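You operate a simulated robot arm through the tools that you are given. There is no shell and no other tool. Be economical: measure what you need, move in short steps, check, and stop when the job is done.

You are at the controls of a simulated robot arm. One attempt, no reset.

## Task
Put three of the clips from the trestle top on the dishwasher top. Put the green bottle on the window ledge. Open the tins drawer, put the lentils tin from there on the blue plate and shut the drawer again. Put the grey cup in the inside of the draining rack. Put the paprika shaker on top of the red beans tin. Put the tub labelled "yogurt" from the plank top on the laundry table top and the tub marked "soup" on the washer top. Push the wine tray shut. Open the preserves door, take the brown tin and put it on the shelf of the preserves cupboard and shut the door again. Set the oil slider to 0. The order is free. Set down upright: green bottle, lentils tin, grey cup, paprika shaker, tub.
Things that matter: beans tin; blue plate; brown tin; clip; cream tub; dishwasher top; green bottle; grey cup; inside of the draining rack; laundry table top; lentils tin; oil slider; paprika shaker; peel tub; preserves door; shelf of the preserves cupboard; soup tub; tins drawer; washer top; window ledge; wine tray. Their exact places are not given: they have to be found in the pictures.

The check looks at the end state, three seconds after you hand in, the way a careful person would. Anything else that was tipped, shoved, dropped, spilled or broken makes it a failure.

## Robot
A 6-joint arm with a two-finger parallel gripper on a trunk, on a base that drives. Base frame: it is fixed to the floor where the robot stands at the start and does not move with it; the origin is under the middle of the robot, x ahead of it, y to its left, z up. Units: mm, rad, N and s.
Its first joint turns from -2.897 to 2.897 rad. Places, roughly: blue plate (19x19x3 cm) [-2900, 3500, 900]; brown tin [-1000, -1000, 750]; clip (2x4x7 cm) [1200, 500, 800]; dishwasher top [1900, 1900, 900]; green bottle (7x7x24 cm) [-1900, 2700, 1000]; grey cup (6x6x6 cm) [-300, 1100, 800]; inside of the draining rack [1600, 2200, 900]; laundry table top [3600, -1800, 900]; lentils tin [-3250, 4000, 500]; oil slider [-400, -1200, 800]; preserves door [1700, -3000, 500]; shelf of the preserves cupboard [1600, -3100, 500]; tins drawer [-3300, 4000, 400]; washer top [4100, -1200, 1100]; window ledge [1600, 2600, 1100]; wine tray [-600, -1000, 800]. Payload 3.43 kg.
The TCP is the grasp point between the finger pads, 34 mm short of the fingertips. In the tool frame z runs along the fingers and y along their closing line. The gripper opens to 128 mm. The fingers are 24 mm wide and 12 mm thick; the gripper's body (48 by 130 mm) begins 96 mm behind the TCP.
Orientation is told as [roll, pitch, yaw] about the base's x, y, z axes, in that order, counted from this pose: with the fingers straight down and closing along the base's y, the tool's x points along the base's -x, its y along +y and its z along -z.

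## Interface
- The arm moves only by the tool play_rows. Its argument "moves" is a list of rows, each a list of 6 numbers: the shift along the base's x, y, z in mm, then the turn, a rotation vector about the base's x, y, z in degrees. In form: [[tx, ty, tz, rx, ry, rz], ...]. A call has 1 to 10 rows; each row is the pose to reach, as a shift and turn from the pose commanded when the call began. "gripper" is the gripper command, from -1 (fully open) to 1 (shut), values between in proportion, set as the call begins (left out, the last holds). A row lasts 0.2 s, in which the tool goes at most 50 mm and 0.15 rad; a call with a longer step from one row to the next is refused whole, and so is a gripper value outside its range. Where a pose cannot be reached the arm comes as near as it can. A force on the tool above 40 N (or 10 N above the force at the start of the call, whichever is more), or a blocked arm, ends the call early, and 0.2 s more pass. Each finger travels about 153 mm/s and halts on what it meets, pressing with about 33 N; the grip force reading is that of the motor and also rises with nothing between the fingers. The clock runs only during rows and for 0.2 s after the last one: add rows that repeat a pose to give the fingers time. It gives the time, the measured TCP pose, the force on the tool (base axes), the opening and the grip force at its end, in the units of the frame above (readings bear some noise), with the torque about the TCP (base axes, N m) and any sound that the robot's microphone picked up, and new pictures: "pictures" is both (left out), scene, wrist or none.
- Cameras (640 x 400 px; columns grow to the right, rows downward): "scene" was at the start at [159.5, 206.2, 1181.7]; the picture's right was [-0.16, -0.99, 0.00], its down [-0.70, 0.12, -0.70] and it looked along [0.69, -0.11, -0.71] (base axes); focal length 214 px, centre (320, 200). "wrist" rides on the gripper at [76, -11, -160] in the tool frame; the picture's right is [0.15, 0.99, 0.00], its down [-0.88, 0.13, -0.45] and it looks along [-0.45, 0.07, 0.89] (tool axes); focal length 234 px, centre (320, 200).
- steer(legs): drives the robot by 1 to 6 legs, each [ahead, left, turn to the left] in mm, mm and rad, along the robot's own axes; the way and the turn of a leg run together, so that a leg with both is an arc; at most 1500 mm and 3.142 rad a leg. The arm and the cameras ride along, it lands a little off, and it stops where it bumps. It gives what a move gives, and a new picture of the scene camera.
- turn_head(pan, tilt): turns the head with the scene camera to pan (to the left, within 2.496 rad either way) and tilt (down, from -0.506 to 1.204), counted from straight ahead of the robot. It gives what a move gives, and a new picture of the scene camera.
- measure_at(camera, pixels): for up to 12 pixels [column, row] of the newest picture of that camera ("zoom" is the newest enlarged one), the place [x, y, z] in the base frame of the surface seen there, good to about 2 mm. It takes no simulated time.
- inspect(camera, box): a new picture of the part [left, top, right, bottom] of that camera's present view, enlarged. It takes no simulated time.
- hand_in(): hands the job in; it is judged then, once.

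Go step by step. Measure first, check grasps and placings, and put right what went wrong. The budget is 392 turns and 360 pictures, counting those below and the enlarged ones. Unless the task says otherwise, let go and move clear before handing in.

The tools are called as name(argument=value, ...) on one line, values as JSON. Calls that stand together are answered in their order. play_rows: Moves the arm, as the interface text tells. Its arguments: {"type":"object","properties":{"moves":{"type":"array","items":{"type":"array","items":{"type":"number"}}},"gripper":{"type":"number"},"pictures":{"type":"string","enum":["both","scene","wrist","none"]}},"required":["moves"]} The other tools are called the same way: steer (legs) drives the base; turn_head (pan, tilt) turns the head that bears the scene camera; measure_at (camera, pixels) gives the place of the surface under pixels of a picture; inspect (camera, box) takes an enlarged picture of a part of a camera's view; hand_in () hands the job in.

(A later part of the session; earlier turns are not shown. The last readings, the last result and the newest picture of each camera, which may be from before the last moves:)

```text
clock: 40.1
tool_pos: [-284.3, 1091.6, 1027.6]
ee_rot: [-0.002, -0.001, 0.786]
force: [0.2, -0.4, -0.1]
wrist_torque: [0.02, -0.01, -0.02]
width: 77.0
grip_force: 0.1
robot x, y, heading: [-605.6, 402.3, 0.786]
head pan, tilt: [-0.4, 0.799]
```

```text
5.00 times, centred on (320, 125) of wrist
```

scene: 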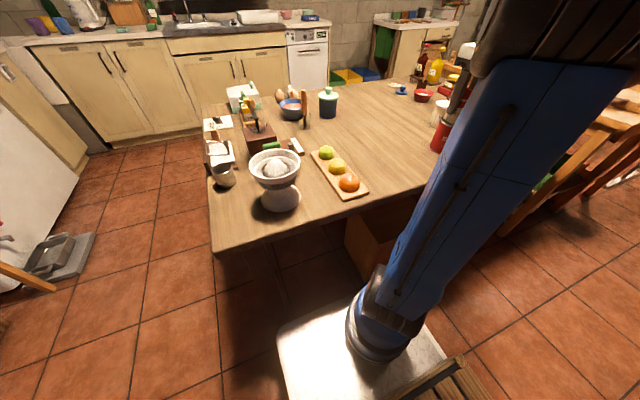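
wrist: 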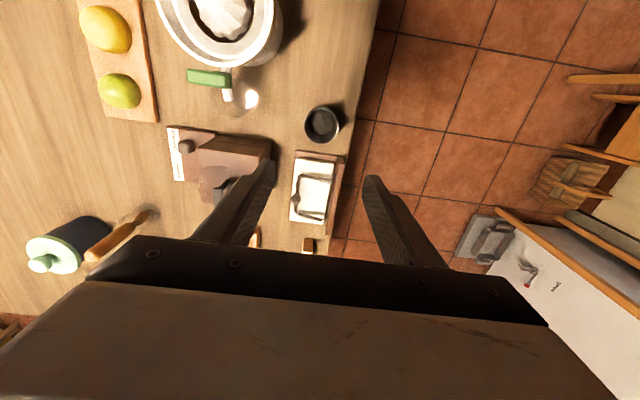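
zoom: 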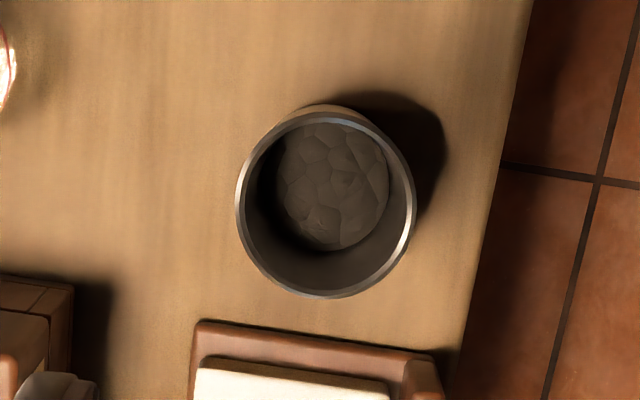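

Cup centre ≈ (-296,1081), rim z 815. I'll go down with fingers at ~88 mm to z 800.

play_rows(moves=[[-12, -10, -40, 0, 0, 0], [-12, -10, -85, 0, 0, 0], [-12, -10, -130, 0, 0, 0], [-12, -10, -175, 0, 0, 0]], gripper=-0.38, pictures="wrist")

```text
clock: 41.1
tool_pos: [-294.5, 1081.9, 850.0]
ee_rot: [-0.001, -0.002, 0.789]
force: [-1.3, -0.9, 0.5]
wrist_torque: [0.05, 0.0, 0.0]
width: 88.3
grip_force: 0.2
robot x, y, heading: [-607.4, 405.1, 0.788]
head pan, tilt: [-0.4, 0.799]
```

wrist: 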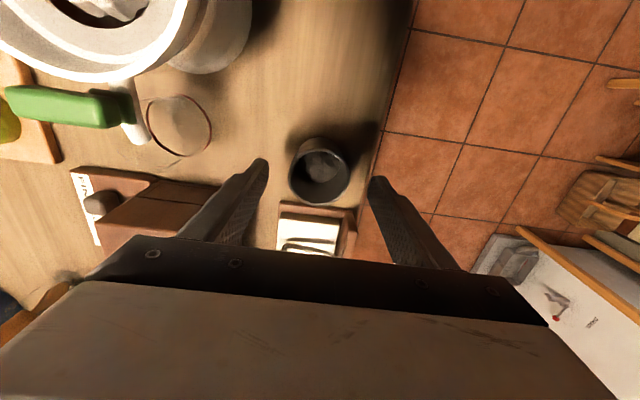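

Cup (320,170) is centred between fingers. Descend 50 mm and close.

play_rows(moves=[[0, 0, -30, 0, 0, 0], [0, 0, -50, 0, 0, 0]], pictures="none")

play_rows(moves=[[0, 0, 0, 0, 0, 0], [0, 0, 0, 0, 0, 0], [0, 0, 0, 0, 0, 0]], gripper=1, pictures="none")

play_rows(moves=[[0, 0, 20, 0, 0, 0], [0, 0, 60, 0, 0, 0], [0, 0, 110, 0, 0, 0], [0, 0, 160, 0, 0, 0], [0, 0, 210, 0, 0, 0], [0, 0, 260, 0, 0, 0], [0, 0, 310, 0, 0, 0]], pictures="wrist")

```text
clock: 41.7
tool_pos: [-297.5, 1080.6, 800.2]
ee_rot: [0.0, -0.002, 0.785]
force: [-0.3, 0.2, 0.9]
wrist_torque: [0.0, 0.0, 0.02]
width: 88.4
grip_force: 0.2
robot x, y, heading: [-610.0, 404.2, 0.783]
head pan, tilt: [-0.4, 0.799]
```

```text
clock: 42.5
tool_pos: [-296.4, 1081.0, 800.2]
ee_rot: [-0.001, 0.0, 0.788]
force: [-0.1, 0.4, 0.1]
wrist_torque: [-0.01, 0.0, -0.01]
width: 54.4
grip_force: 32.7
robot x, y, heading: [-609.4, 405.0, 0.789]
head pan, tilt: [-0.4, 0.799]
```

```text
clock: 44.1
tool_pos: [-300.0, 1078.7, 1109.8]
ee_rot: [-0.002, 0.0, 0.785]
force: [0.5, -0.4, 0.1]
wrist_torque: [-0.02, -0.01, 0.01]
width: 54.0
grip_force: 32.9
robot x, y, heading: [-607.8, 409.0, 0.787]
head pan, tilt: [-0.4, 0.799]
```

wrist: 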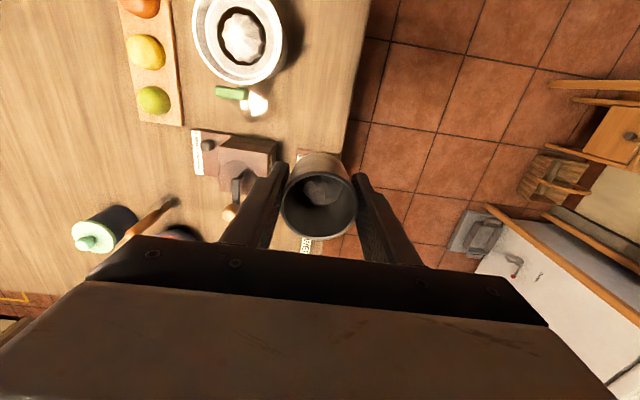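

Cup held at 54 mm. I'll drive around the left end of the table into the aisle before the sink.

steer(legs=[[0, 712, 0], [950, 0, 0], [845, 0, 0]])

turn_head(pan=-0.5, tilt=0.5)

```text
clock: 56.8
tool_pos: [516.8, 2871.8, 1109.2]
ee_rot: [-0.001, -0.004, 0.781]
force: [-0.2, -0.5, -0.7]
wrist_torque: [-0.02, 0.0, -0.03]
width: 54.1
grip_force: 32.6
robot x, y, heading: [202.2, 2200.5, 0.781]
head pan, tilt: [-0.4, 0.799]
```

scene: 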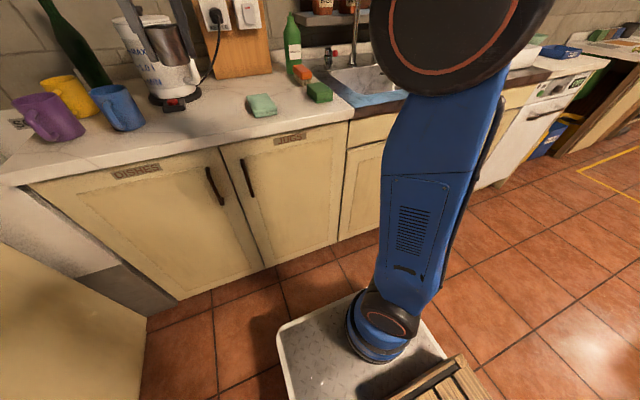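

```text
clock: 57.6
tool_pos: [517.4, 2872.7, 1110.4]
ee_rot: [-0.002, -0.001, 0.781]
force: [-0.4, 0.6, -1.4]
wrist_torque: [-0.03, -0.04, 0.0]
width: 54.0
grip_force: 32.7
robot x, y, heading: [203.7, 2197.5, 0.778]
head pan, tilt: [-0.499, 0.499]
```

scene: 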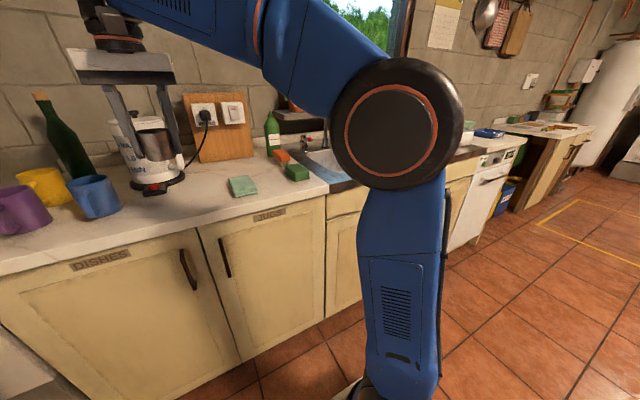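

I'm in the aisle, arm clear of the counter edge. Moving right toward the rack.

steer(legs=[[0, -900, 0]])

turn_head(pan=0.3, tilt=0.5)

```text
clock: 62.3
tool_pos: [1147.7, 2231.7, 1110.7]
ee_rot: [-0.002, 0.0, 0.758]
force: [-0.1, 0.1, -1.2]
wrist_torque: [-0.04, -0.03, -0.01]
width: 54.0
grip_force: 33.3
robot x, y, heading: [817.1, 1567.0, 0.759]
head pan, tilt: [-0.499, 0.499]
```

scene: 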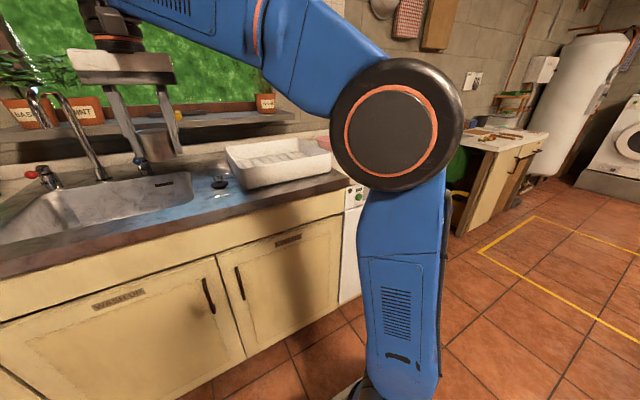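

```text
clock: 63.4
tool_pos: [1147.9, 2231.3, 1109.5]
ee_rot: [-0.002, -0.001, 0.755]
force: [-0.5, 1.5, -0.6]
wrist_torque: [0.02, -0.01, 0.01]
width: 54.1
grip_force: 32.9
robot x, y, heading: [816.3, 1569.1, 0.757]
head pan, tilt: [0.3, 0.499]
```

scene: 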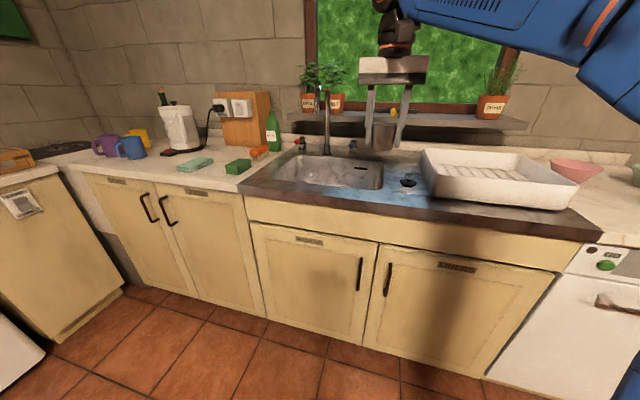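

The draining rack is the ribbed white tray (490,175). I'll measure its interior and the ledge.

measure_at(camera="scene", pixels=[[424, 152], [515, 157], [575, 200], [437, 185], [500, 172], [478, 170], [530, 180], [470, 160], [430, 118], [460, 120], [398, 108], [520, 125]])

inspect(camera="scene", box=[380, 60, 640, 230])

```text
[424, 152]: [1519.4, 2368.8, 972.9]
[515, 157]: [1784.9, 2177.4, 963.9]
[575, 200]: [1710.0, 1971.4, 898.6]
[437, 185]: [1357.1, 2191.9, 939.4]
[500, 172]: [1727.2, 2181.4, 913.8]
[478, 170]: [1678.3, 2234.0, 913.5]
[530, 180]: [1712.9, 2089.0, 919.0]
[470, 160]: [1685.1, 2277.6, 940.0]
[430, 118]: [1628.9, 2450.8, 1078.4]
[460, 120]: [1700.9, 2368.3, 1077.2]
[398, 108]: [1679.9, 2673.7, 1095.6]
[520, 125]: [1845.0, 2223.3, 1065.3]
```

```text
2.35 times, centred on (510, 145) of scene
```

zoom: 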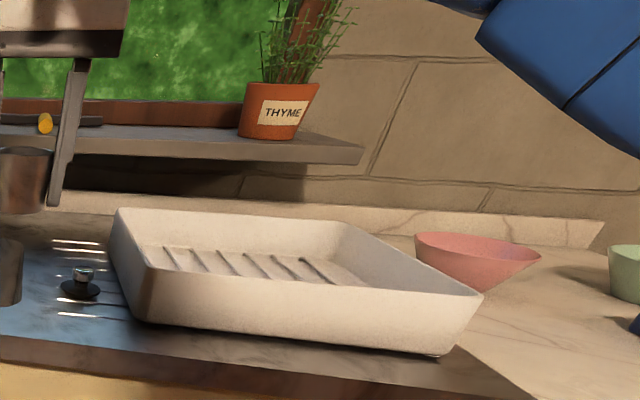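

Rack floor is at z≈913, spanning u −570..−215, v 2540..2790 in room axes. I'll drive right 150, then ahead 200.

steer(legs=[[0, 0, 0.028], [0, -150, 0], [200, 0, 0]])

```text
clock: 66.4
tool_pos: [1385.1, 2268.7, 1110.3]
ee_rot: [-0.001, -0.003, 0.78]
force: [0.6, -0.8, -0.6]
wrist_torque: [0.03, -0.03, -0.01]
width: 54.0
grip_force: 32.6
robot x, y, heading: [1066.6, 1596.7, 0.773]
head pan, tilt: [0.3, 0.499]
```

scene: 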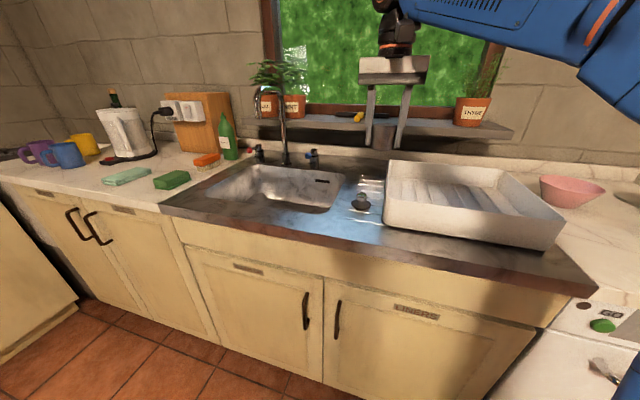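

I'll measure the rack interior from this closer view and move above the target (1570,2164).

measure_at(camera="scene", pixels=[[440, 190], [480, 200], [500, 210], [410, 195], [460, 195], [388, 165], [563, 218], [500, 168]])

play_rows(moves=[[37, -21, 0, 0, 0, 0], [74, -42, 0, 0, 0, 0], [111, -63, 0, 0, 0, 0], [148, -84, 0, 0, 0, 0], [185, -105, 0, 0, 0, 0], [185, -105, -30, 0, 0, 0]], pictures="both")

```text
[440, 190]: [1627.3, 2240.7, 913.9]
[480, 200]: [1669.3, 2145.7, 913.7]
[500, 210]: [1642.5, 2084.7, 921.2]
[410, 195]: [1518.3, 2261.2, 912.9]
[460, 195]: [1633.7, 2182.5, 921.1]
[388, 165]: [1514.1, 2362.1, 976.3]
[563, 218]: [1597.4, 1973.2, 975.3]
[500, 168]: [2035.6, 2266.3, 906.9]
```

```text
clock: 67.8
tool_pos: [1567.4, 2163.4, 1080.3]
ee_rot: [-0.002, -0.003, 0.778]
force: [0.4, 0.1, -1.0]
wrist_torque: [-0.03, -0.04, 0.02]
width: 53.9
grip_force: 33.1
robot x, y, heading: [1070.1, 1599.2, 0.779]
head pan, tilt: [0.3, 0.499]
```

scene: 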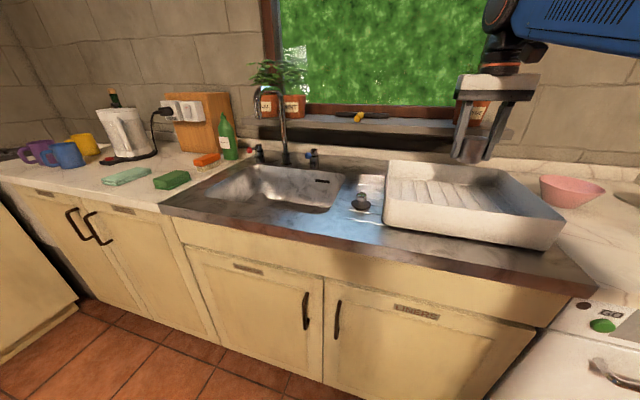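
wrist: 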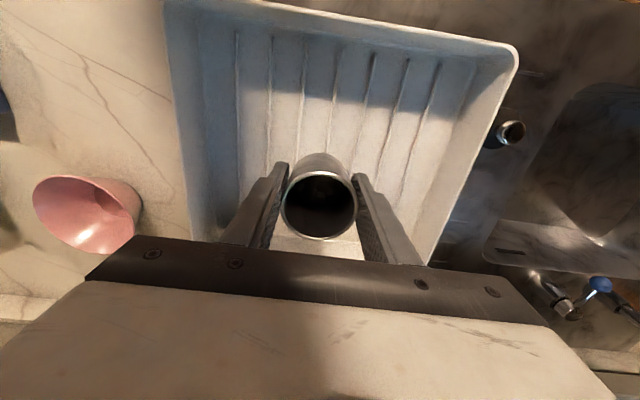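

The cup is over the rack interior. I'll lower to near z 970, then slowly to contact.

play_rows(moves=[[0, 0, -45, 0, 0, 0], [0, 0, -85, 0, 0, 0], [0, 0, -108, 0, 0, 0], [0, 0, -112, 0, 0, 0], [0, 0, -115, 0, 0, 0], [0, 0, -118, 0, 0, 0], [0, 0, -120, 0, 0, 0], [0, 0, -122, 0, 0, 0]], pictures="none")

```text
clock: 69.6
tool_pos: [1569.9, 2164.6, 956.1]
ee_rot: [-0.001, -0.003, 0.78]
force: [-0.2, -0.2, -0.2]
wrist_torque: [-0.03, 0.02, -0.03]
width: 54.1
grip_force: 32.7
robot x, y, heading: [1067.9, 1595.6, 0.778]
head pan, tilt: [0.3, 0.499]
```

play_rows(moves=[[0, 0, -2, 0, 0, 0], [0, 0, -4, 0, 0, 0], [0, 0, -6, 0, 0, 0], [0, 0, -8, 0, 0, 0]], pictures="wrist")

```text
clock: 70.6
tool_pos: [1568.9, 2162.2, 951.1]
ee_rot: [-0.002, -0.003, 0.779]
force: [-2.0, 2.5, 24.0]
wrist_torque: [0.05, -0.01, 0.01]
width: 54.1
grip_force: 32.7
robot x, y, heading: [1068.4, 1596.2, 0.78]
head pan, tilt: [0.3, 0.499]
```

wrist: 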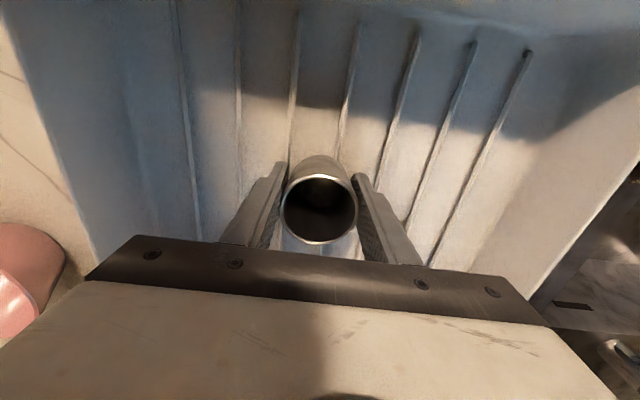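

Contact at 24 N. Ease up, release, and rise.

play_rows(moves=[[0, 0, 2, 0, 0, 0]], pictures="none")

play_rows(moves=[[0, 0, 0, 0, 0, 0], [0, 0, 0, 0, 0, 0]], gripper=-0.35, pictures="none")

play_rows(moves=[[0, 0, 30, 0, 0, 0], [0, 0, 75, 0, 0, 0], [0, 0, 120, 0, 0, 0], [0, 0, 165, 0, 0, 0], [-20, -20, 200, 0, 0, 0], [-50, -50, 220, 0, 0, 0]], pictures="both")

```text
clock: 71.0
tool_pos: [1569.0, 2164.0, 951.3]
ee_rot: [-0.003, 0.003, 0.778]
force: [1.0, 0.4, -1.1]
wrist_torque: [0.01, 0.03, -0.03]
width: 53.9
grip_force: 33.3
robot x, y, heading: [1064.6, 1595.2, 0.771]
head pan, tilt: [0.3, 0.499]
```

```text
clock: 71.6
tool_pos: [1569.5, 2163.4, 951.5]
ee_rot: [-0.002, -0.002, 0.779]
force: [-0.2, 0.4, -0.7]
wrist_torque: [-0.01, 0.01, 0.01]
width: 86.1
grip_force: 0.1
robot x, y, heading: [1069.5, 1597.2, 0.779]
head pan, tilt: [0.3, 0.499]
```

```text
clock: 73.0
tool_pos: [1518.2, 2113.7, 1170.9]
ee_rot: [-0.002, -0.001, 0.779]
force: [-0.2, 0.6, 0.2]
wrist_torque: [-0.08, 0.05, 0.0]
width: 86.4
grip_force: 0.0
robot x, y, heading: [1069.1, 1596.2, 0.779]
head pan, tilt: [0.3, 0.499]
```

scene: 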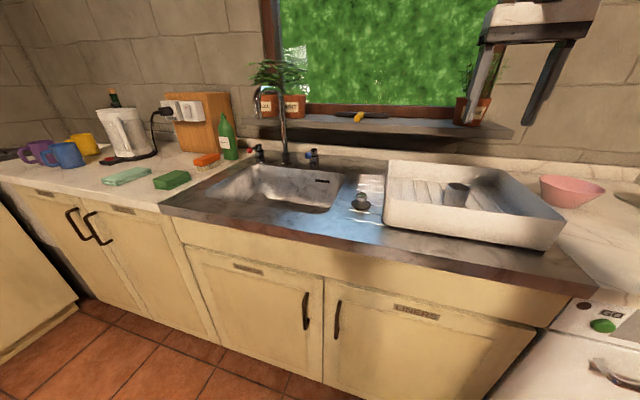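
wrist: 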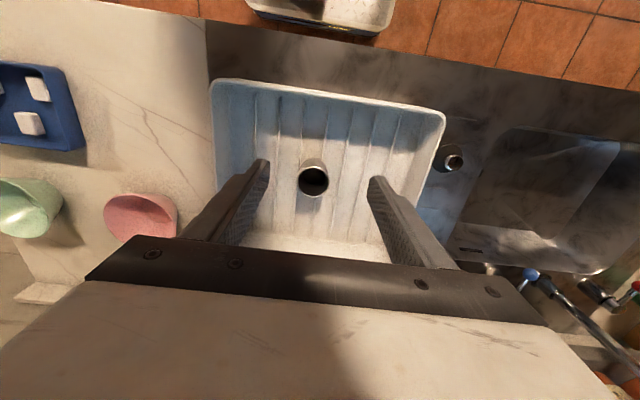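

The cup stands in the rack (457,193). Next, the clips: I'll back off, turn around to face the tables, and shift toward the trestle corner.

steer(legs=[[-120, 0, 0], [0, 0, -3.135], [0, 600, 0]])

turn_head(pan=0.0, tilt=0.6)

```text
clock: 84.5
tool_pos: [1049.0, 550.2, 1171.2]
ee_rot: [-0.002, -0.003, -2.282]
force: [0.5, -0.6, 0.5]
wrist_torque: [-0.03, 0.01, 0.03]
width: 86.6
grip_force: 0.0
robot x, y, heading: [1457.7, 1102.3, -2.279]
head pan, tilt: [0.3, 0.499]
```

scene: 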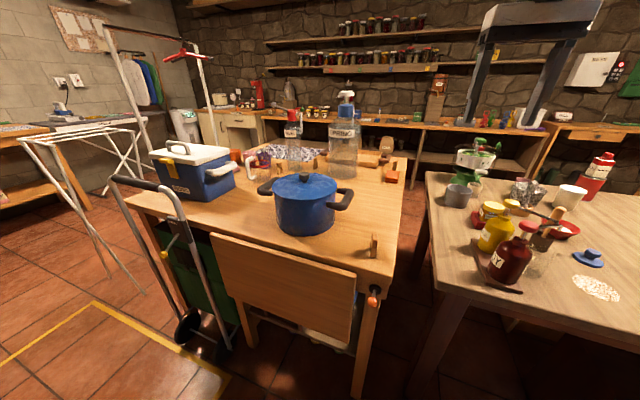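

```text
clock: 85.3
tool_pos: [1048.7, 549.5, 1172.4]
ee_rot: [-0.001, -0.004, -2.282]
force: [-0.5, -0.8, 1.0]
wrist_torque: [-0.01, 0.03, -0.01]
width: 86.5
grip_force: 0.0
robot x, y, heading: [1454.4, 1099.1, -2.277]
head pan, tilt: [0.0, 0.6]
```

scene: 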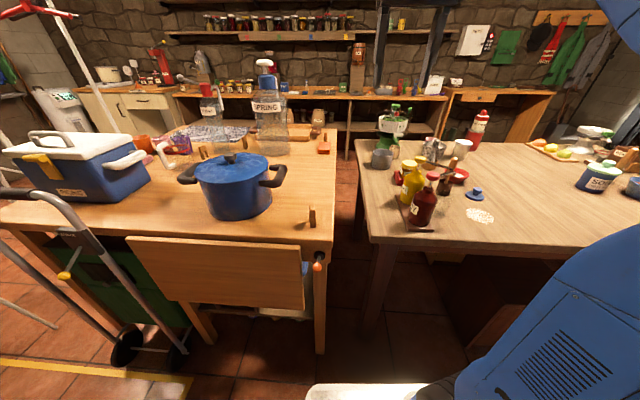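

The navy tub with the green lid (598,180) reads "SO…" — that is the soup tub. Clip at (312,216); I'll zoom for the others.

inspect(camera="scene", box=[150, 60, 390, 230])

inspect(camera="scene", box=[560, 140, 640, 200])

measure_at(camera="scene", pixels=[[312, 210], [312, 222], [598, 175], [205, 150], [335, 235], [15, 215], [128, 232], [240, 240]])

```text
2.35 times, centred on (270, 145) of scene
```

zoom: 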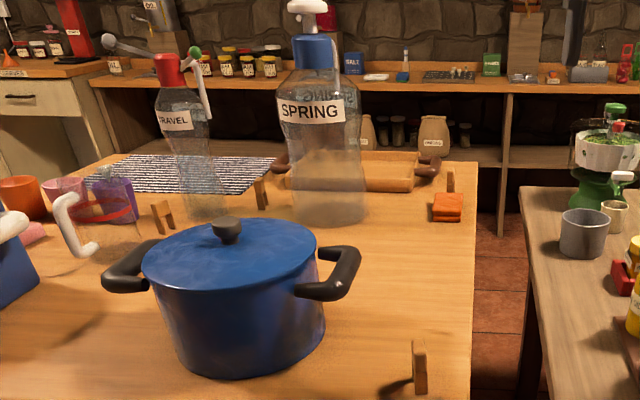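

```text
6.67 times, centred on (600, 170) of scene
```

zoom: 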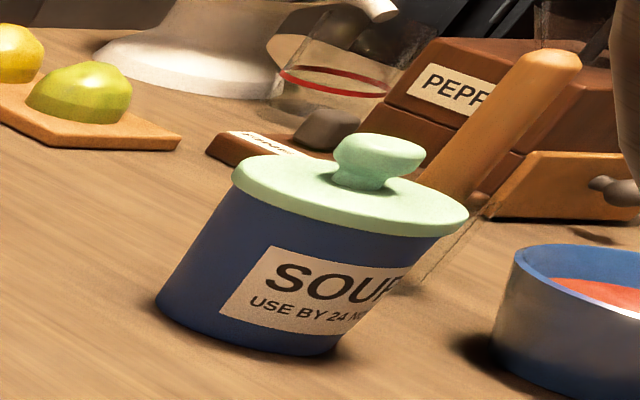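

```text
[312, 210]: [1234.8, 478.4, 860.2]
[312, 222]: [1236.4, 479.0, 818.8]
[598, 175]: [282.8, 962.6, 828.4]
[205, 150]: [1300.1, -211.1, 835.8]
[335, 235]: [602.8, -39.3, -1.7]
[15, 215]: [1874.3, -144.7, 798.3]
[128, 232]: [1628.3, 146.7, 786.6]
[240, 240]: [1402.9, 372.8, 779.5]
```

The soup tub is confirmed. Four clips: (1235,478), (760,10), (1300,-211) and one more. I'll take the first: back up a bit, straighten, then hover above it.

steer(legs=[[0, 0, -0.075], [-130, 0, 0]])

```text
clock: 87.1
tool_pos: [1099.8, 676.7, 1171.3]
ee_rot: [-0.002, -0.002, -2.362]
force: [0.1, -0.3, 0.6]
wrist_torque: [0.0, 0.02, -0.03]
width: 86.3
grip_force: 0.1
robot x, y, heading: [1549.6, 1189.6, -2.358]
head pan, tilt: [0.0, 0.6]
```

scene: 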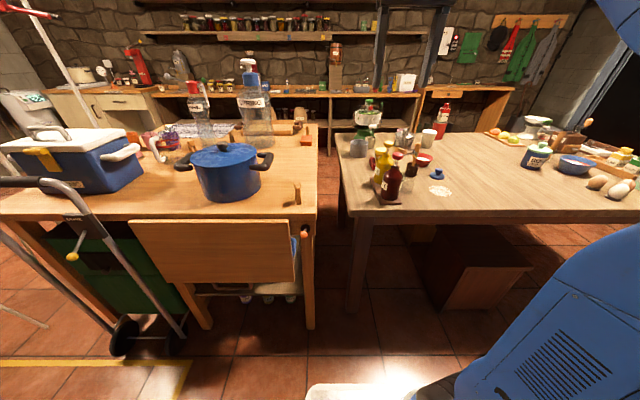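

play_rows(moves=[[27, -40, 0, 0, 0, 0], [54, -80, 0, 0, 0, 0], [81, -120, 0, 0, 0, 0], [108, -160, 0, 0, 0, 0], [135, -199, 0, 0, 0, 0], [135, -199, -45, 0, 0, 0], [135, -199, -90, 0, 0, 0], [135, -199, -135, 0, 0, 0]], pictures="wrist")

```text
clock: 88.9
tool_pos: [1230.4, 478.1, 1037.2]
ee_rot: [-0.002, -0.006, -2.36]
force: [0.3, -0.9, 0.9]
wrist_torque: [0.01, 0.01, 0.0]
width: 86.6
grip_force: 0.0
out of reach, approached as far as the arm can: row 4, 5
robot x, y, heading: [1548.1, 1197.0, -2.356]
head pan, tilt: [0.0, 0.6]
```

wrist: 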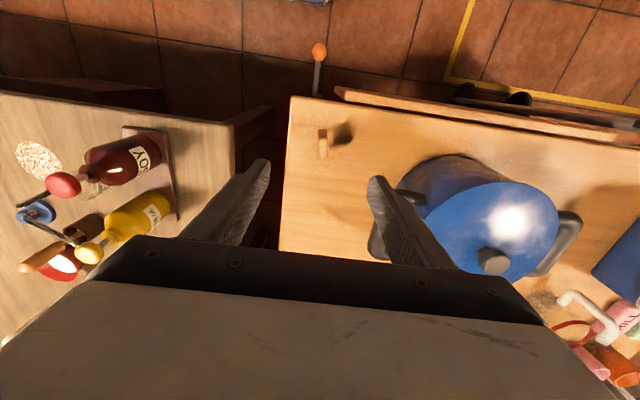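

The clip at (322,143) is thin across the closing line. I'll measure it and the pot handle nearby.

inspect(camera="wrist", box=[290, 110, 370, 170])

measure_at(camera="wrist", pixels=[[322, 131], [323, 143], [323, 155], [321, 159], [400, 195], [375, 235], [460, 165]])

```text
6.67 times, centred on (330, 140) of wrist
```

zoom: 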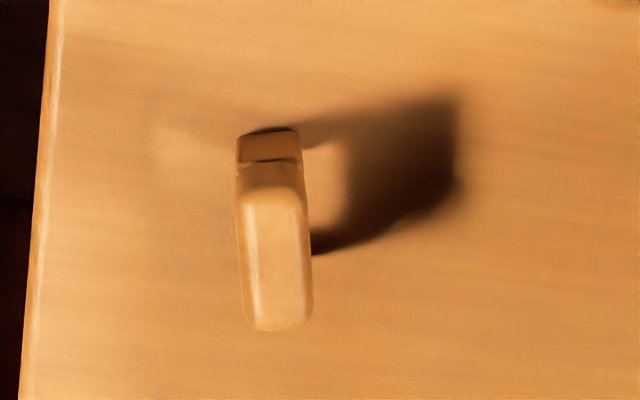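

```text
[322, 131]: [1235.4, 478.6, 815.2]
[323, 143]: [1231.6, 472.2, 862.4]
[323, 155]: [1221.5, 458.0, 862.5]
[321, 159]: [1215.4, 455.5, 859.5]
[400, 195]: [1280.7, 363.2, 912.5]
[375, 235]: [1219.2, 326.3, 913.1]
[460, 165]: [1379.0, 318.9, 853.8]
```

Clip centre ≈ (1225,466), top z 862. Narrow fingers to 50 mm and descend to z 846, then grip.

play_rows(moves=[[-5, -12, -45, 0, 0, 0], [-5, -12, -90, 0, 0, 0], [-5, -12, -135, 0, 0, 0], [-5, -12, -165, 0, 0, 0], [-5, -12, -191, 0, 0, 0]], gripper=0.22, pictures="wrist")

```text
clock: 90.1
tool_pos: [1227.0, 467.7, 846.2]
ee_rot: [-0.003, -0.004, -2.362]
force: [-0.4, 0.0, -0.2]
wrist_torque: [0.0, -0.01, 0.01]
width: 49.9
grip_force: 0.0
robot x, y, heading: [1546.3, 1196.4, -2.362]
head pan, tilt: [0.0, 0.6]
```

wrist: 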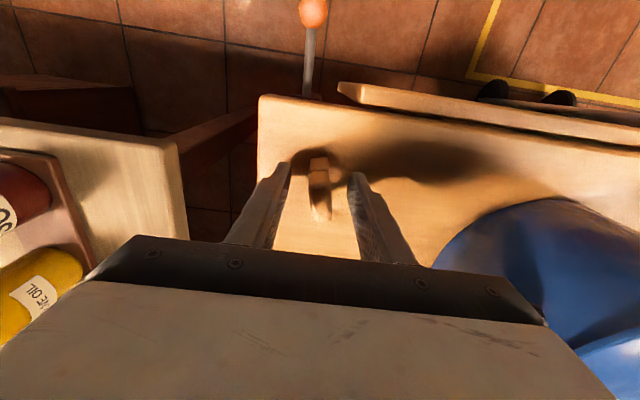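

play_rows(moves=[[0, 0, 0, 0, 0, 0], [0, 0, 0, 0, 0, 0]], gripper=1, pictures="none")

play_rows(moves=[[0, 0, 30, 0, 0, 0], [0, 0, 80, 0, 0, 0], [0, 0, 130, 0, 0, 0], [0, 0, 180, 0, 0, 0], [-10, 20, 220, 0, 0, 0], [-30, 60, 240, 0, 0, 0], [-30, 90, 270, 0, 0, 0]], pictures="wrist")

```text
clock: 90.7
tool_pos: [1227.9, 467.0, 846.8]
ee_rot: [-0.002, -0.001, -2.362]
force: [0.9, -0.2, 0.2]
wrist_torque: [0.0, 0.0, 0.01]
width: 14.9
grip_force: 33.0
robot x, y, heading: [1548.0, 1192.9, -2.362]
head pan, tilt: [0.0, 0.6]
```

```text
clock: 92.3
tool_pos: [1199.9, 553.7, 1115.7]
ee_rot: [-0.002, -0.003, -2.36]
force: [0.5, -0.6, -1.1]
wrist_torque: [0.04, -0.02, 0.0]
width: 14.9
grip_force: 33.1
robot x, y, heading: [1549.3, 1192.7, -2.358]
head pan, tilt: [0.0, 0.6]
```

wrist: 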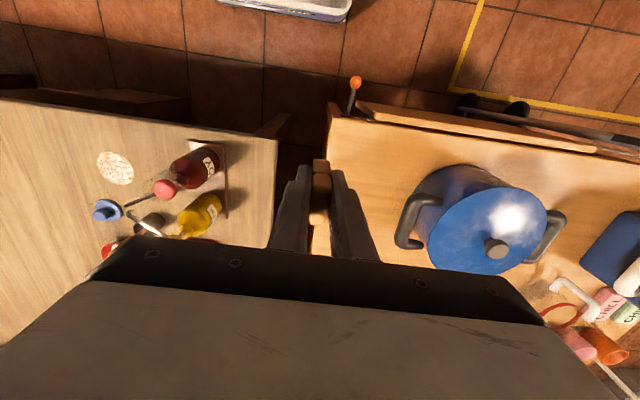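

Clip held (15 mm). I'll turn around over the open floor to face the dishwasher.

steer(legs=[[0, 0, 3.141]])

turn_head(pan=0.35, tilt=0.8)

```text
clock: 99.9
tool_pos: [1931.2, 1811.4, 1114.4]
ee_rot: [-0.002, -0.003, 0.721]
force: [-0.6, -0.2, -0.5]
wrist_torque: [0.02, -0.05, -0.04]
width: 14.9
grip_force: 33.3
robot x, y, heading: [1550.0, 1194.6, 0.725]
head pan, tilt: [0.0, 0.6]
```

scene: 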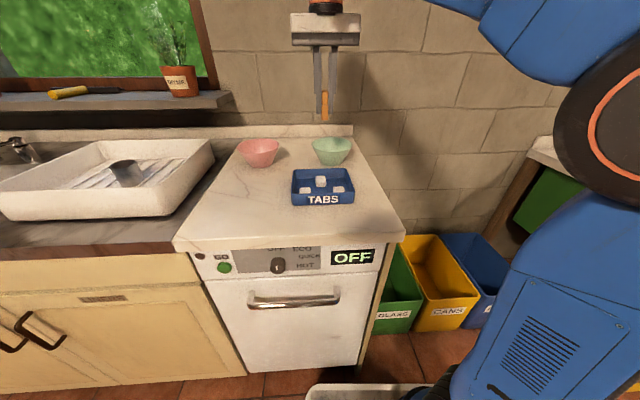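

```text
clock: 100.7
tool_pos: [1931.6, 1812.7, 1115.0]
ee_rot: [-0.002, -0.001, 0.722]
force: [0.4, 0.3, -0.4]
wrist_torque: [0.0, -0.02, -0.02]
width: 14.7
grip_force: 32.6
robot x, y, heading: [1546.0, 1195.3, 0.723]
head pan, tilt: [0.351, 0.799]
```

scene: 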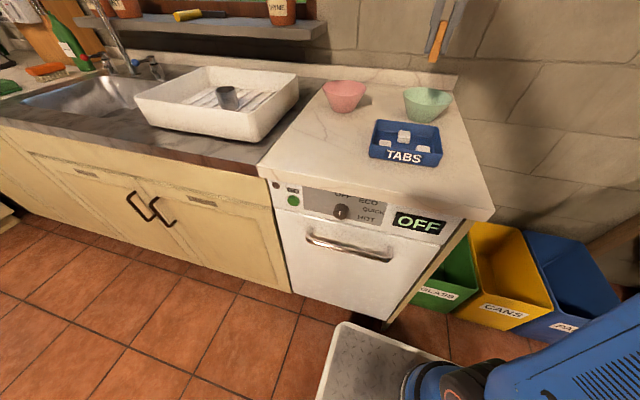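

Dishwasher top has free area at left-front. I'll measure it.

measure_at(camera="scene", pixels=[[320, 140], [300, 160], [340, 165], [350, 125], [395, 180], [375, 155], [340, 110], [435, 190], [262, 165]])

```text
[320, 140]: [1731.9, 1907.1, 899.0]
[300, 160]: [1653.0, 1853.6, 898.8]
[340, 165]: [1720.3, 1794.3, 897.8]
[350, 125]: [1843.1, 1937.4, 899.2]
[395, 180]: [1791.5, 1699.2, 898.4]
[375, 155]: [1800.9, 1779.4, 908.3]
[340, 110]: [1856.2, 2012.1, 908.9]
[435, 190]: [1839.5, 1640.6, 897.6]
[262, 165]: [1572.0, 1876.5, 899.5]
```

I'll place clip 1 at about (1789,1945): move above then lower.

play_rows(moves=[[-34, 32, 0, 0, 0, 0], [-68, 64, 0, 0, 0, 0], [-102, 96, 0, 0, 0, 0], [-142, 133, 0, 0, 0, 0], [-142, 133, -45, 0, 0, 0], [-142, 133, -90, 0, 0, 0], [-142, 133, -130, 0, 0, 0], [-142, 133, -150, 0, 0, 0]], pictures="both")

```text
refused: row 4 steps farther than a row can; nothing moved
```

play_rows(moves=[[-30, 28, 0, 0, 0, 0], [-60, 56, 0, 0, 0, 0], [-90, 84, 0, 0, 0, 0], [-116, 108, 0, 0, 0, 0], [-142, 133, 0, 0, 0, 0], [-142, 133, -45, 0, 0, 0], [-142, 133, -90, 0, 0, 0], [-142, 133, -130, 0, 0, 0], [-142, 133, -150, 0, 0, 0]], pictures="both")

```text
clock: 102.7
tool_pos: [1792.0, 1946.1, 964.4]
ee_rot: [-0.001, -0.004, 0.723]
force: [0.2, 0.4, -0.8]
wrist_torque: [-0.02, 0.04, 0.02]
width: 14.8
grip_force: 33.1
robot x, y, heading: [1548.3, 1195.7, 0.72]
head pan, tilt: [0.351, 0.799]
```

scene: 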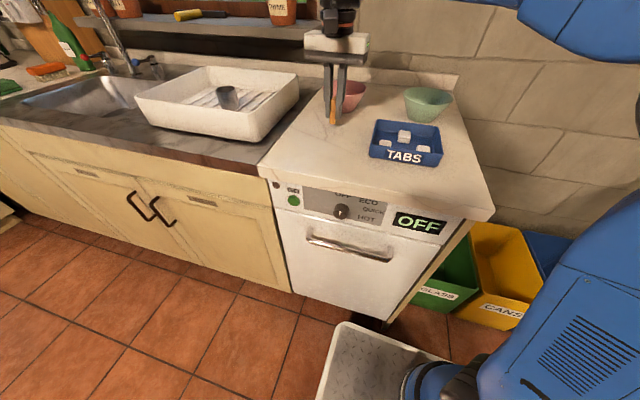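
wrist: 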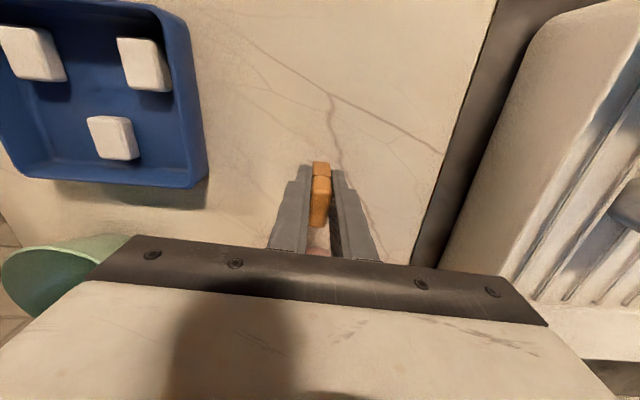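

The pink bowl is right behind; I'll shift 20 mm toward me, then lower to contact.

play_rows(moves=[[-14, -14, 0, 0, 0, 0], [-14, -14, -5, 0, 0, 0], [-14, -14, -8, 0, 0, 0], [-14, -14, -11, 0, 0, 0], [-14, -14, -14, 0, 0, 0], [-14, -14, -17, 0, 0, 0]], pictures="none")

```text
clock: 104.1
tool_pos: [1777.0, 1931.6, 946.7]
ee_rot: [-0.002, -0.001, 0.722]
force: [0.6, -0.6, -0.3]
wrist_torque: [0.02, -0.03, 0.06]
width: 14.6
grip_force: 32.5
robot x, y, heading: [1545.7, 1192.6, 0.722]
head pan, tilt: [0.351, 0.799]
```

play_rows(moves=[[0, 0, -2, 0, 0, 0], [0, 0, -4, 0, 0, 0], [0, 0, -6, 0, 0, 0], [0, 0, -8, 0, 0, 0]], pictures="scene")

inspect(camera="scene", box=[280, 60, 400, 160])

```text
clock: 105.1
tool_pos: [1776.3, 1930.3, 939.6]
ee_rot: [0.0, -0.005, 0.723]
force: [-1.7, 2.5, 29.0]
wrist_torque: [0.05, 0.12, -0.02]
width: 14.9
grip_force: 32.4
robot x, y, heading: [1549.4, 1196.1, 0.722]
head pan, tilt: [0.351, 0.799]
```

scene: 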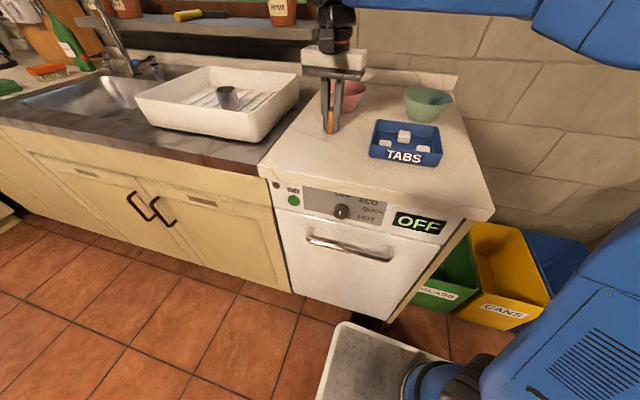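

```text
4.00 times, centred on (340, 110) of scene
```

zoom: 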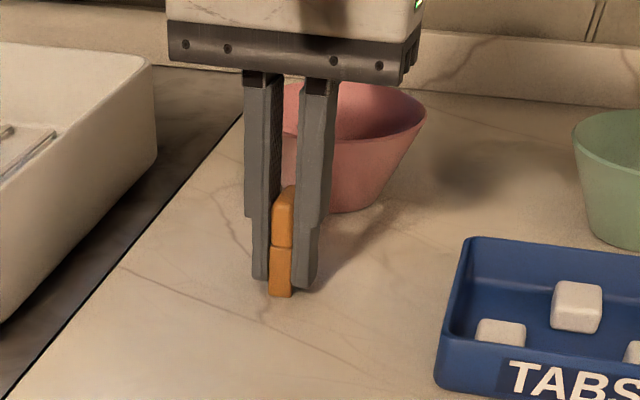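

Clip stands on the top. Ease off, release with small opening, rise.

play_rows(moves=[[0, 0, 2, 0, 0, 0]], pictures="none")

play_rows(moves=[[0, 0, 0, 0, 0, 0], [0, 0, 0, 0, 0, 0]], gripper=0.4, pictures="none")

play_rows(moves=[[0, 0, 30, 0, 0, 0], [0, 0, 80, 0, 0, 0], [0, 0, 130, 0, 0, 0], [0, 0, 180, 0, 0, 0], [0, 0, 220, 0, 0, 0]], pictures="wrist")

```text
clock: 105.5
tool_pos: [1776.7, 1930.4, 940.2]
ee_rot: [-0.003, -0.002, 0.723]
force: [-3.9, -1.3, 9.7]
wrist_torque: [-0.09, 0.14, 0.01]
width: 14.8
grip_force: 32.6
robot x, y, heading: [1547.2, 1194.0, 0.727]
head pan, tilt: [0.351, 0.799]
```

```text
clock: 106.1
tool_pos: [1776.6, 1931.0, 941.0]
ee_rot: [-0.003, -0.003, 0.722]
force: [-0.4, 0.2, -0.1]
wrist_torque: [0.01, -0.01, -0.01]
width: 38.3
grip_force: 0.2
robot x, y, heading: [1549.1, 1194.8, 0.718]
head pan, tilt: [0.351, 0.799]
```

```text
clock: 107.3
tool_pos: [1776.2, 1926.4, 1144.2]
ee_rot: [0.001, -0.004, 0.723]
force: [-0.3, 0.2, -0.2]
wrist_torque: [0.03, -0.03, -0.04]
width: 38.3
grip_force: 0.0
out of reach, approached as far as the arm can: row 5
robot x, y, heading: [1545.3, 1194.1, 0.72]
head pan, tilt: [0.351, 0.799]
```

wrist: 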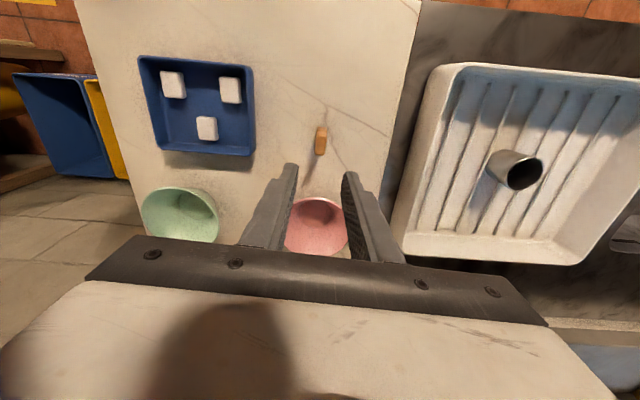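

Clip 1 stands (321,140). Now I'll turn back to look for the other clips on the trestle from the north side.

steer(legs=[[-100, 0, 0], [0, 0, -3.08]])

turn_head(pan=0.4, tilt=0.6)

```text
clock: 115.6
tool_pos: [1301.8, 378.6, 1143.5]
ee_rot: [0.003, -0.007, -2.341]
force: [-0.1, 0.0, -0.6]
wrist_torque: [-0.04, 0.05, -0.01]
width: 38.5
grip_force: 0.0
robot x, y, heading: [1471.2, 1127.0, -2.34]
head pan, tilt: [0.351, 0.799]
```

scene: 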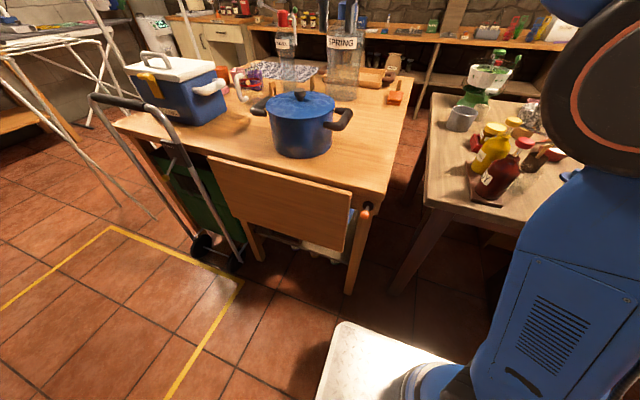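

```text
clock: 116.3
tool_pos: [1302.7, 380.5, 1143.1]
ee_rot: [0.004, -0.007, -2.341]
force: [0.1, 0.2, 0.1]
wrist_torque: [0.0, 0.0, -0.01]
width: 38.3
grip_force: 0.0
robot x, y, heading: [1472.0, 1127.1, -2.339]
head pan, tilt: [0.4, 0.6]
```

scene: 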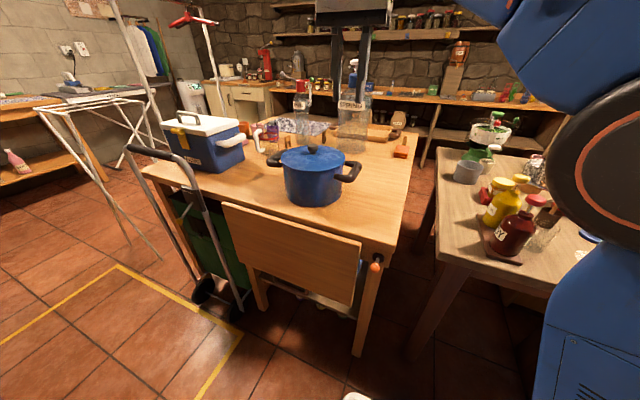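

inspect(camera="scene", box=[230, 70, 430, 190])

measure_at(camera="scene", pixels=[[200, 295], [240, 310], [130, 150], [225, 205], [360, 240], [310, 150], [15, 220], [110, 265], [250, 160], [120, 100]])

```text
3.20 times, centred on (330, 130) of scene
```

zoom: 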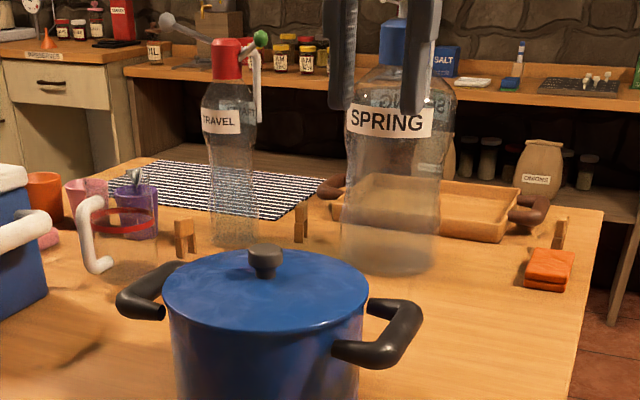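

```text
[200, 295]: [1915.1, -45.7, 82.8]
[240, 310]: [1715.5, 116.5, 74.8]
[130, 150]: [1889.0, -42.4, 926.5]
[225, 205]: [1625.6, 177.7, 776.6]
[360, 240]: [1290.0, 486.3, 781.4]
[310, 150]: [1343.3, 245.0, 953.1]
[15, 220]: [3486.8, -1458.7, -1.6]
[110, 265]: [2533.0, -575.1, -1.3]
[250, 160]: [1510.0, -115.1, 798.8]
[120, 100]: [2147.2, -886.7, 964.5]
```

measure_at(camera="zoom", pixels=[[185, 224], [301, 212], [301, 235], [560, 225], [235, 150], [390, 150], [180, 250]])

```text
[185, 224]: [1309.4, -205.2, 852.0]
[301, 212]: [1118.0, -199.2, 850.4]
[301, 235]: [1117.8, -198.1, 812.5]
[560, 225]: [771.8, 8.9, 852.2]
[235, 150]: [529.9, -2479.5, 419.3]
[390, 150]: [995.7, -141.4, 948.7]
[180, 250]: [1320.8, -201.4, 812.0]
```

measure_at(camera="zoom", pixels=[[225, 60], [225, 120], [260, 40], [395, 45], [390, 120], [240, 244], [385, 268], [130, 225]])

steer(legs=[[0, 606, 0], [90, 0, 0]])

```text
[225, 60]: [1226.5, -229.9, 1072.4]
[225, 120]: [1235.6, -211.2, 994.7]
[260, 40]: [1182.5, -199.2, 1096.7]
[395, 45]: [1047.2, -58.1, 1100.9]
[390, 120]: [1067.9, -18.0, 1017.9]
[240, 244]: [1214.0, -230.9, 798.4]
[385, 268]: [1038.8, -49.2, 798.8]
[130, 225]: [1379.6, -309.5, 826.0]
```

```text
clock: 120.4
tool_pos: [1677.0, -95.7, 1142.8]
ee_rot: [0.002, -0.005, -2.33]
force: [0.7, 0.3, 0.0]
wrist_torque: [-0.02, 0.01, 0.0]
width: 38.2
grip_force: 0.1
robot x, y, heading: [1839.6, 651.5, -2.33]
head pan, tilt: [0.4, 0.6]
```

scene: 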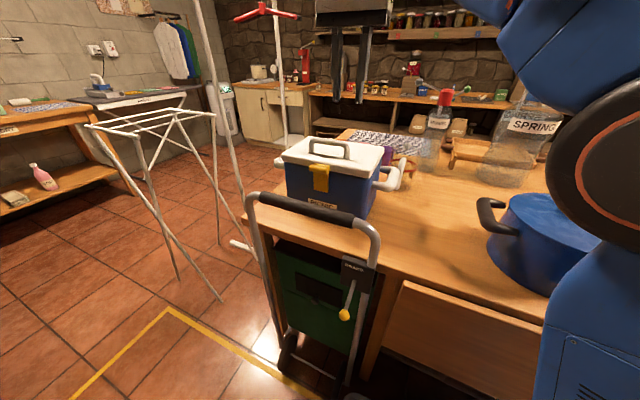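

Clip 4 at (1118,-199) and clip 1 at (770,9) are better taken from the south. First I'll fetch the green bottle: drive west through the aisle, south past the table's end, and turn to face the west counters.

steer(legs=[[0, 0, -0.026], [0, -1150, 0], [0, -1121, 0], [1100, 0, 0], [960, 0, 0], [0, 0, 3.13]])

turn_head(pan=0.8, tilt=0.45)

```text
clock: 149.1
tool_pos: [-1016.5, 1434.3, 1143.1]
ee_rot: [0.003, -0.008, 0.782]
force: [0.0, 0.3, 0.2]
wrist_torque: [-0.04, -0.01, 0.01]
width: 38.6
grip_force: 0.1
robot x, y, heading: [-1196.1, 687.7, 0.784]
head pan, tilt: [0.4, 0.6]
```

scene: 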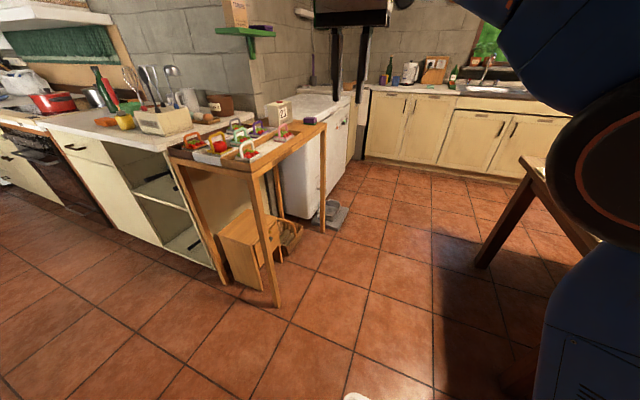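

```text
clock: 150.0
tool_pos: [-1015.3, 1433.0, 1142.2]
ee_rot: [0.004, -0.008, 0.782]
force: [-0.2, -0.3, 0.7]
wrist_torque: [-0.03, 0.0, -0.01]
width: 38.2
grip_force: 0.0
robot x, y, heading: [-1200.6, 686.9, 0.782]
head pan, tilt: [0.799, 0.45]
```

scene: 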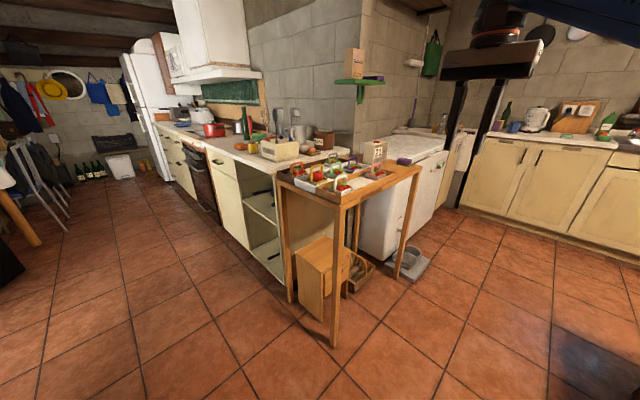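

The green bottle is at (246,122) on the west counter. I'll measure it and the counter front.

inspect(camera="scene", box=[170, 90, 340, 190])

measure_at(camera="scene", pixels=[[246, 125], [270, 164], [210, 145], [180, 129], [70, 200], [45, 240], [330, 340], [240, 75]])

```text
3.76 times, centred on (255, 140) of scene
```

zoom: 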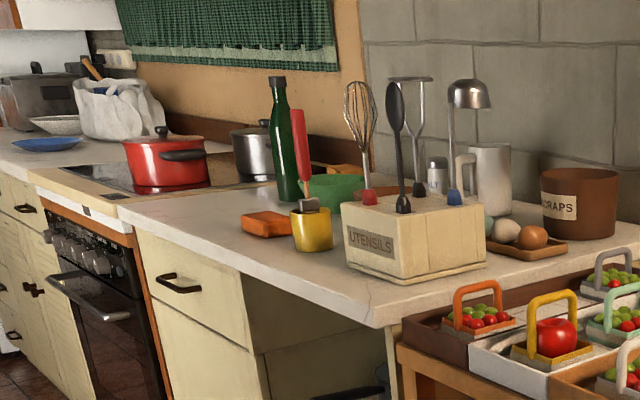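

```text
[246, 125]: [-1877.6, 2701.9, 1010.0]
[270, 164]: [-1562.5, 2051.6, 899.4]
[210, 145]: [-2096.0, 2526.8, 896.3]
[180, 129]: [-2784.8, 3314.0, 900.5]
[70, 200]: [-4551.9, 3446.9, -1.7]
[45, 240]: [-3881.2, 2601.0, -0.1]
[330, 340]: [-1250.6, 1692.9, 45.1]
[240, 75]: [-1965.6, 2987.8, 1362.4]
```

Bottle at (-1878,2702). Driving left 1500 along the corridor, then ahead 100.

steer(legs=[[0, 1500, 0], [110, 0, 0]])

turn_head(pan=0.5, tilt=0.5)

```text
clock: 158.3
tool_pos: [-1987.2, 2604.3, 1143.1]
ee_rot: [0.003, -0.008, 0.755]
force: [0.8, -0.7, 0.5]
wrist_torque: [0.0, 0.0, -0.01]
width: 38.5
grip_force: 0.1
robot x, y, heading: [-2188.7, 1865.1, 0.759]
head pan, tilt: [0.799, 0.45]
```

scene: 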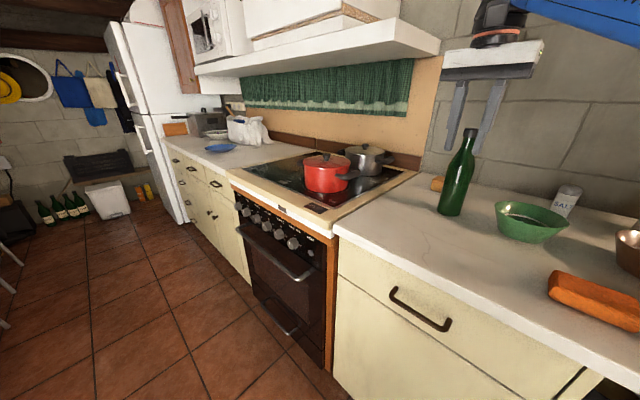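

```text
clock: 159.1
tool_pos: [-1985.6, 2604.0, 1143.3]
ee_rot: [0.003, -0.007, 0.757]
force: [0.7, -0.3, 0.2]
wrist_torque: [0.02, -0.01, -0.01]
width: 38.3
grip_force: 0.0
robot x, y, heading: [-2185.4, 1863.0, 0.76]
head pan, tilt: [0.499, 0.499]
```

scene: 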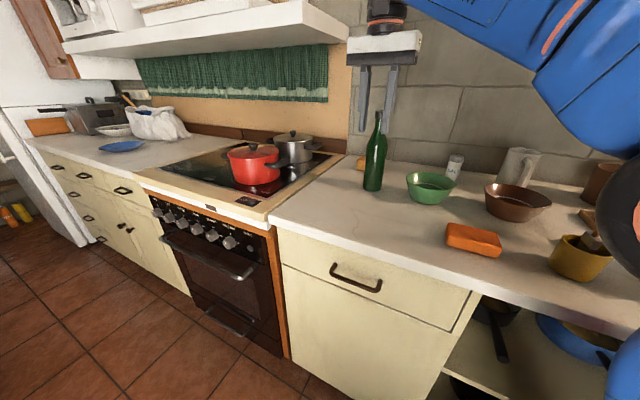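

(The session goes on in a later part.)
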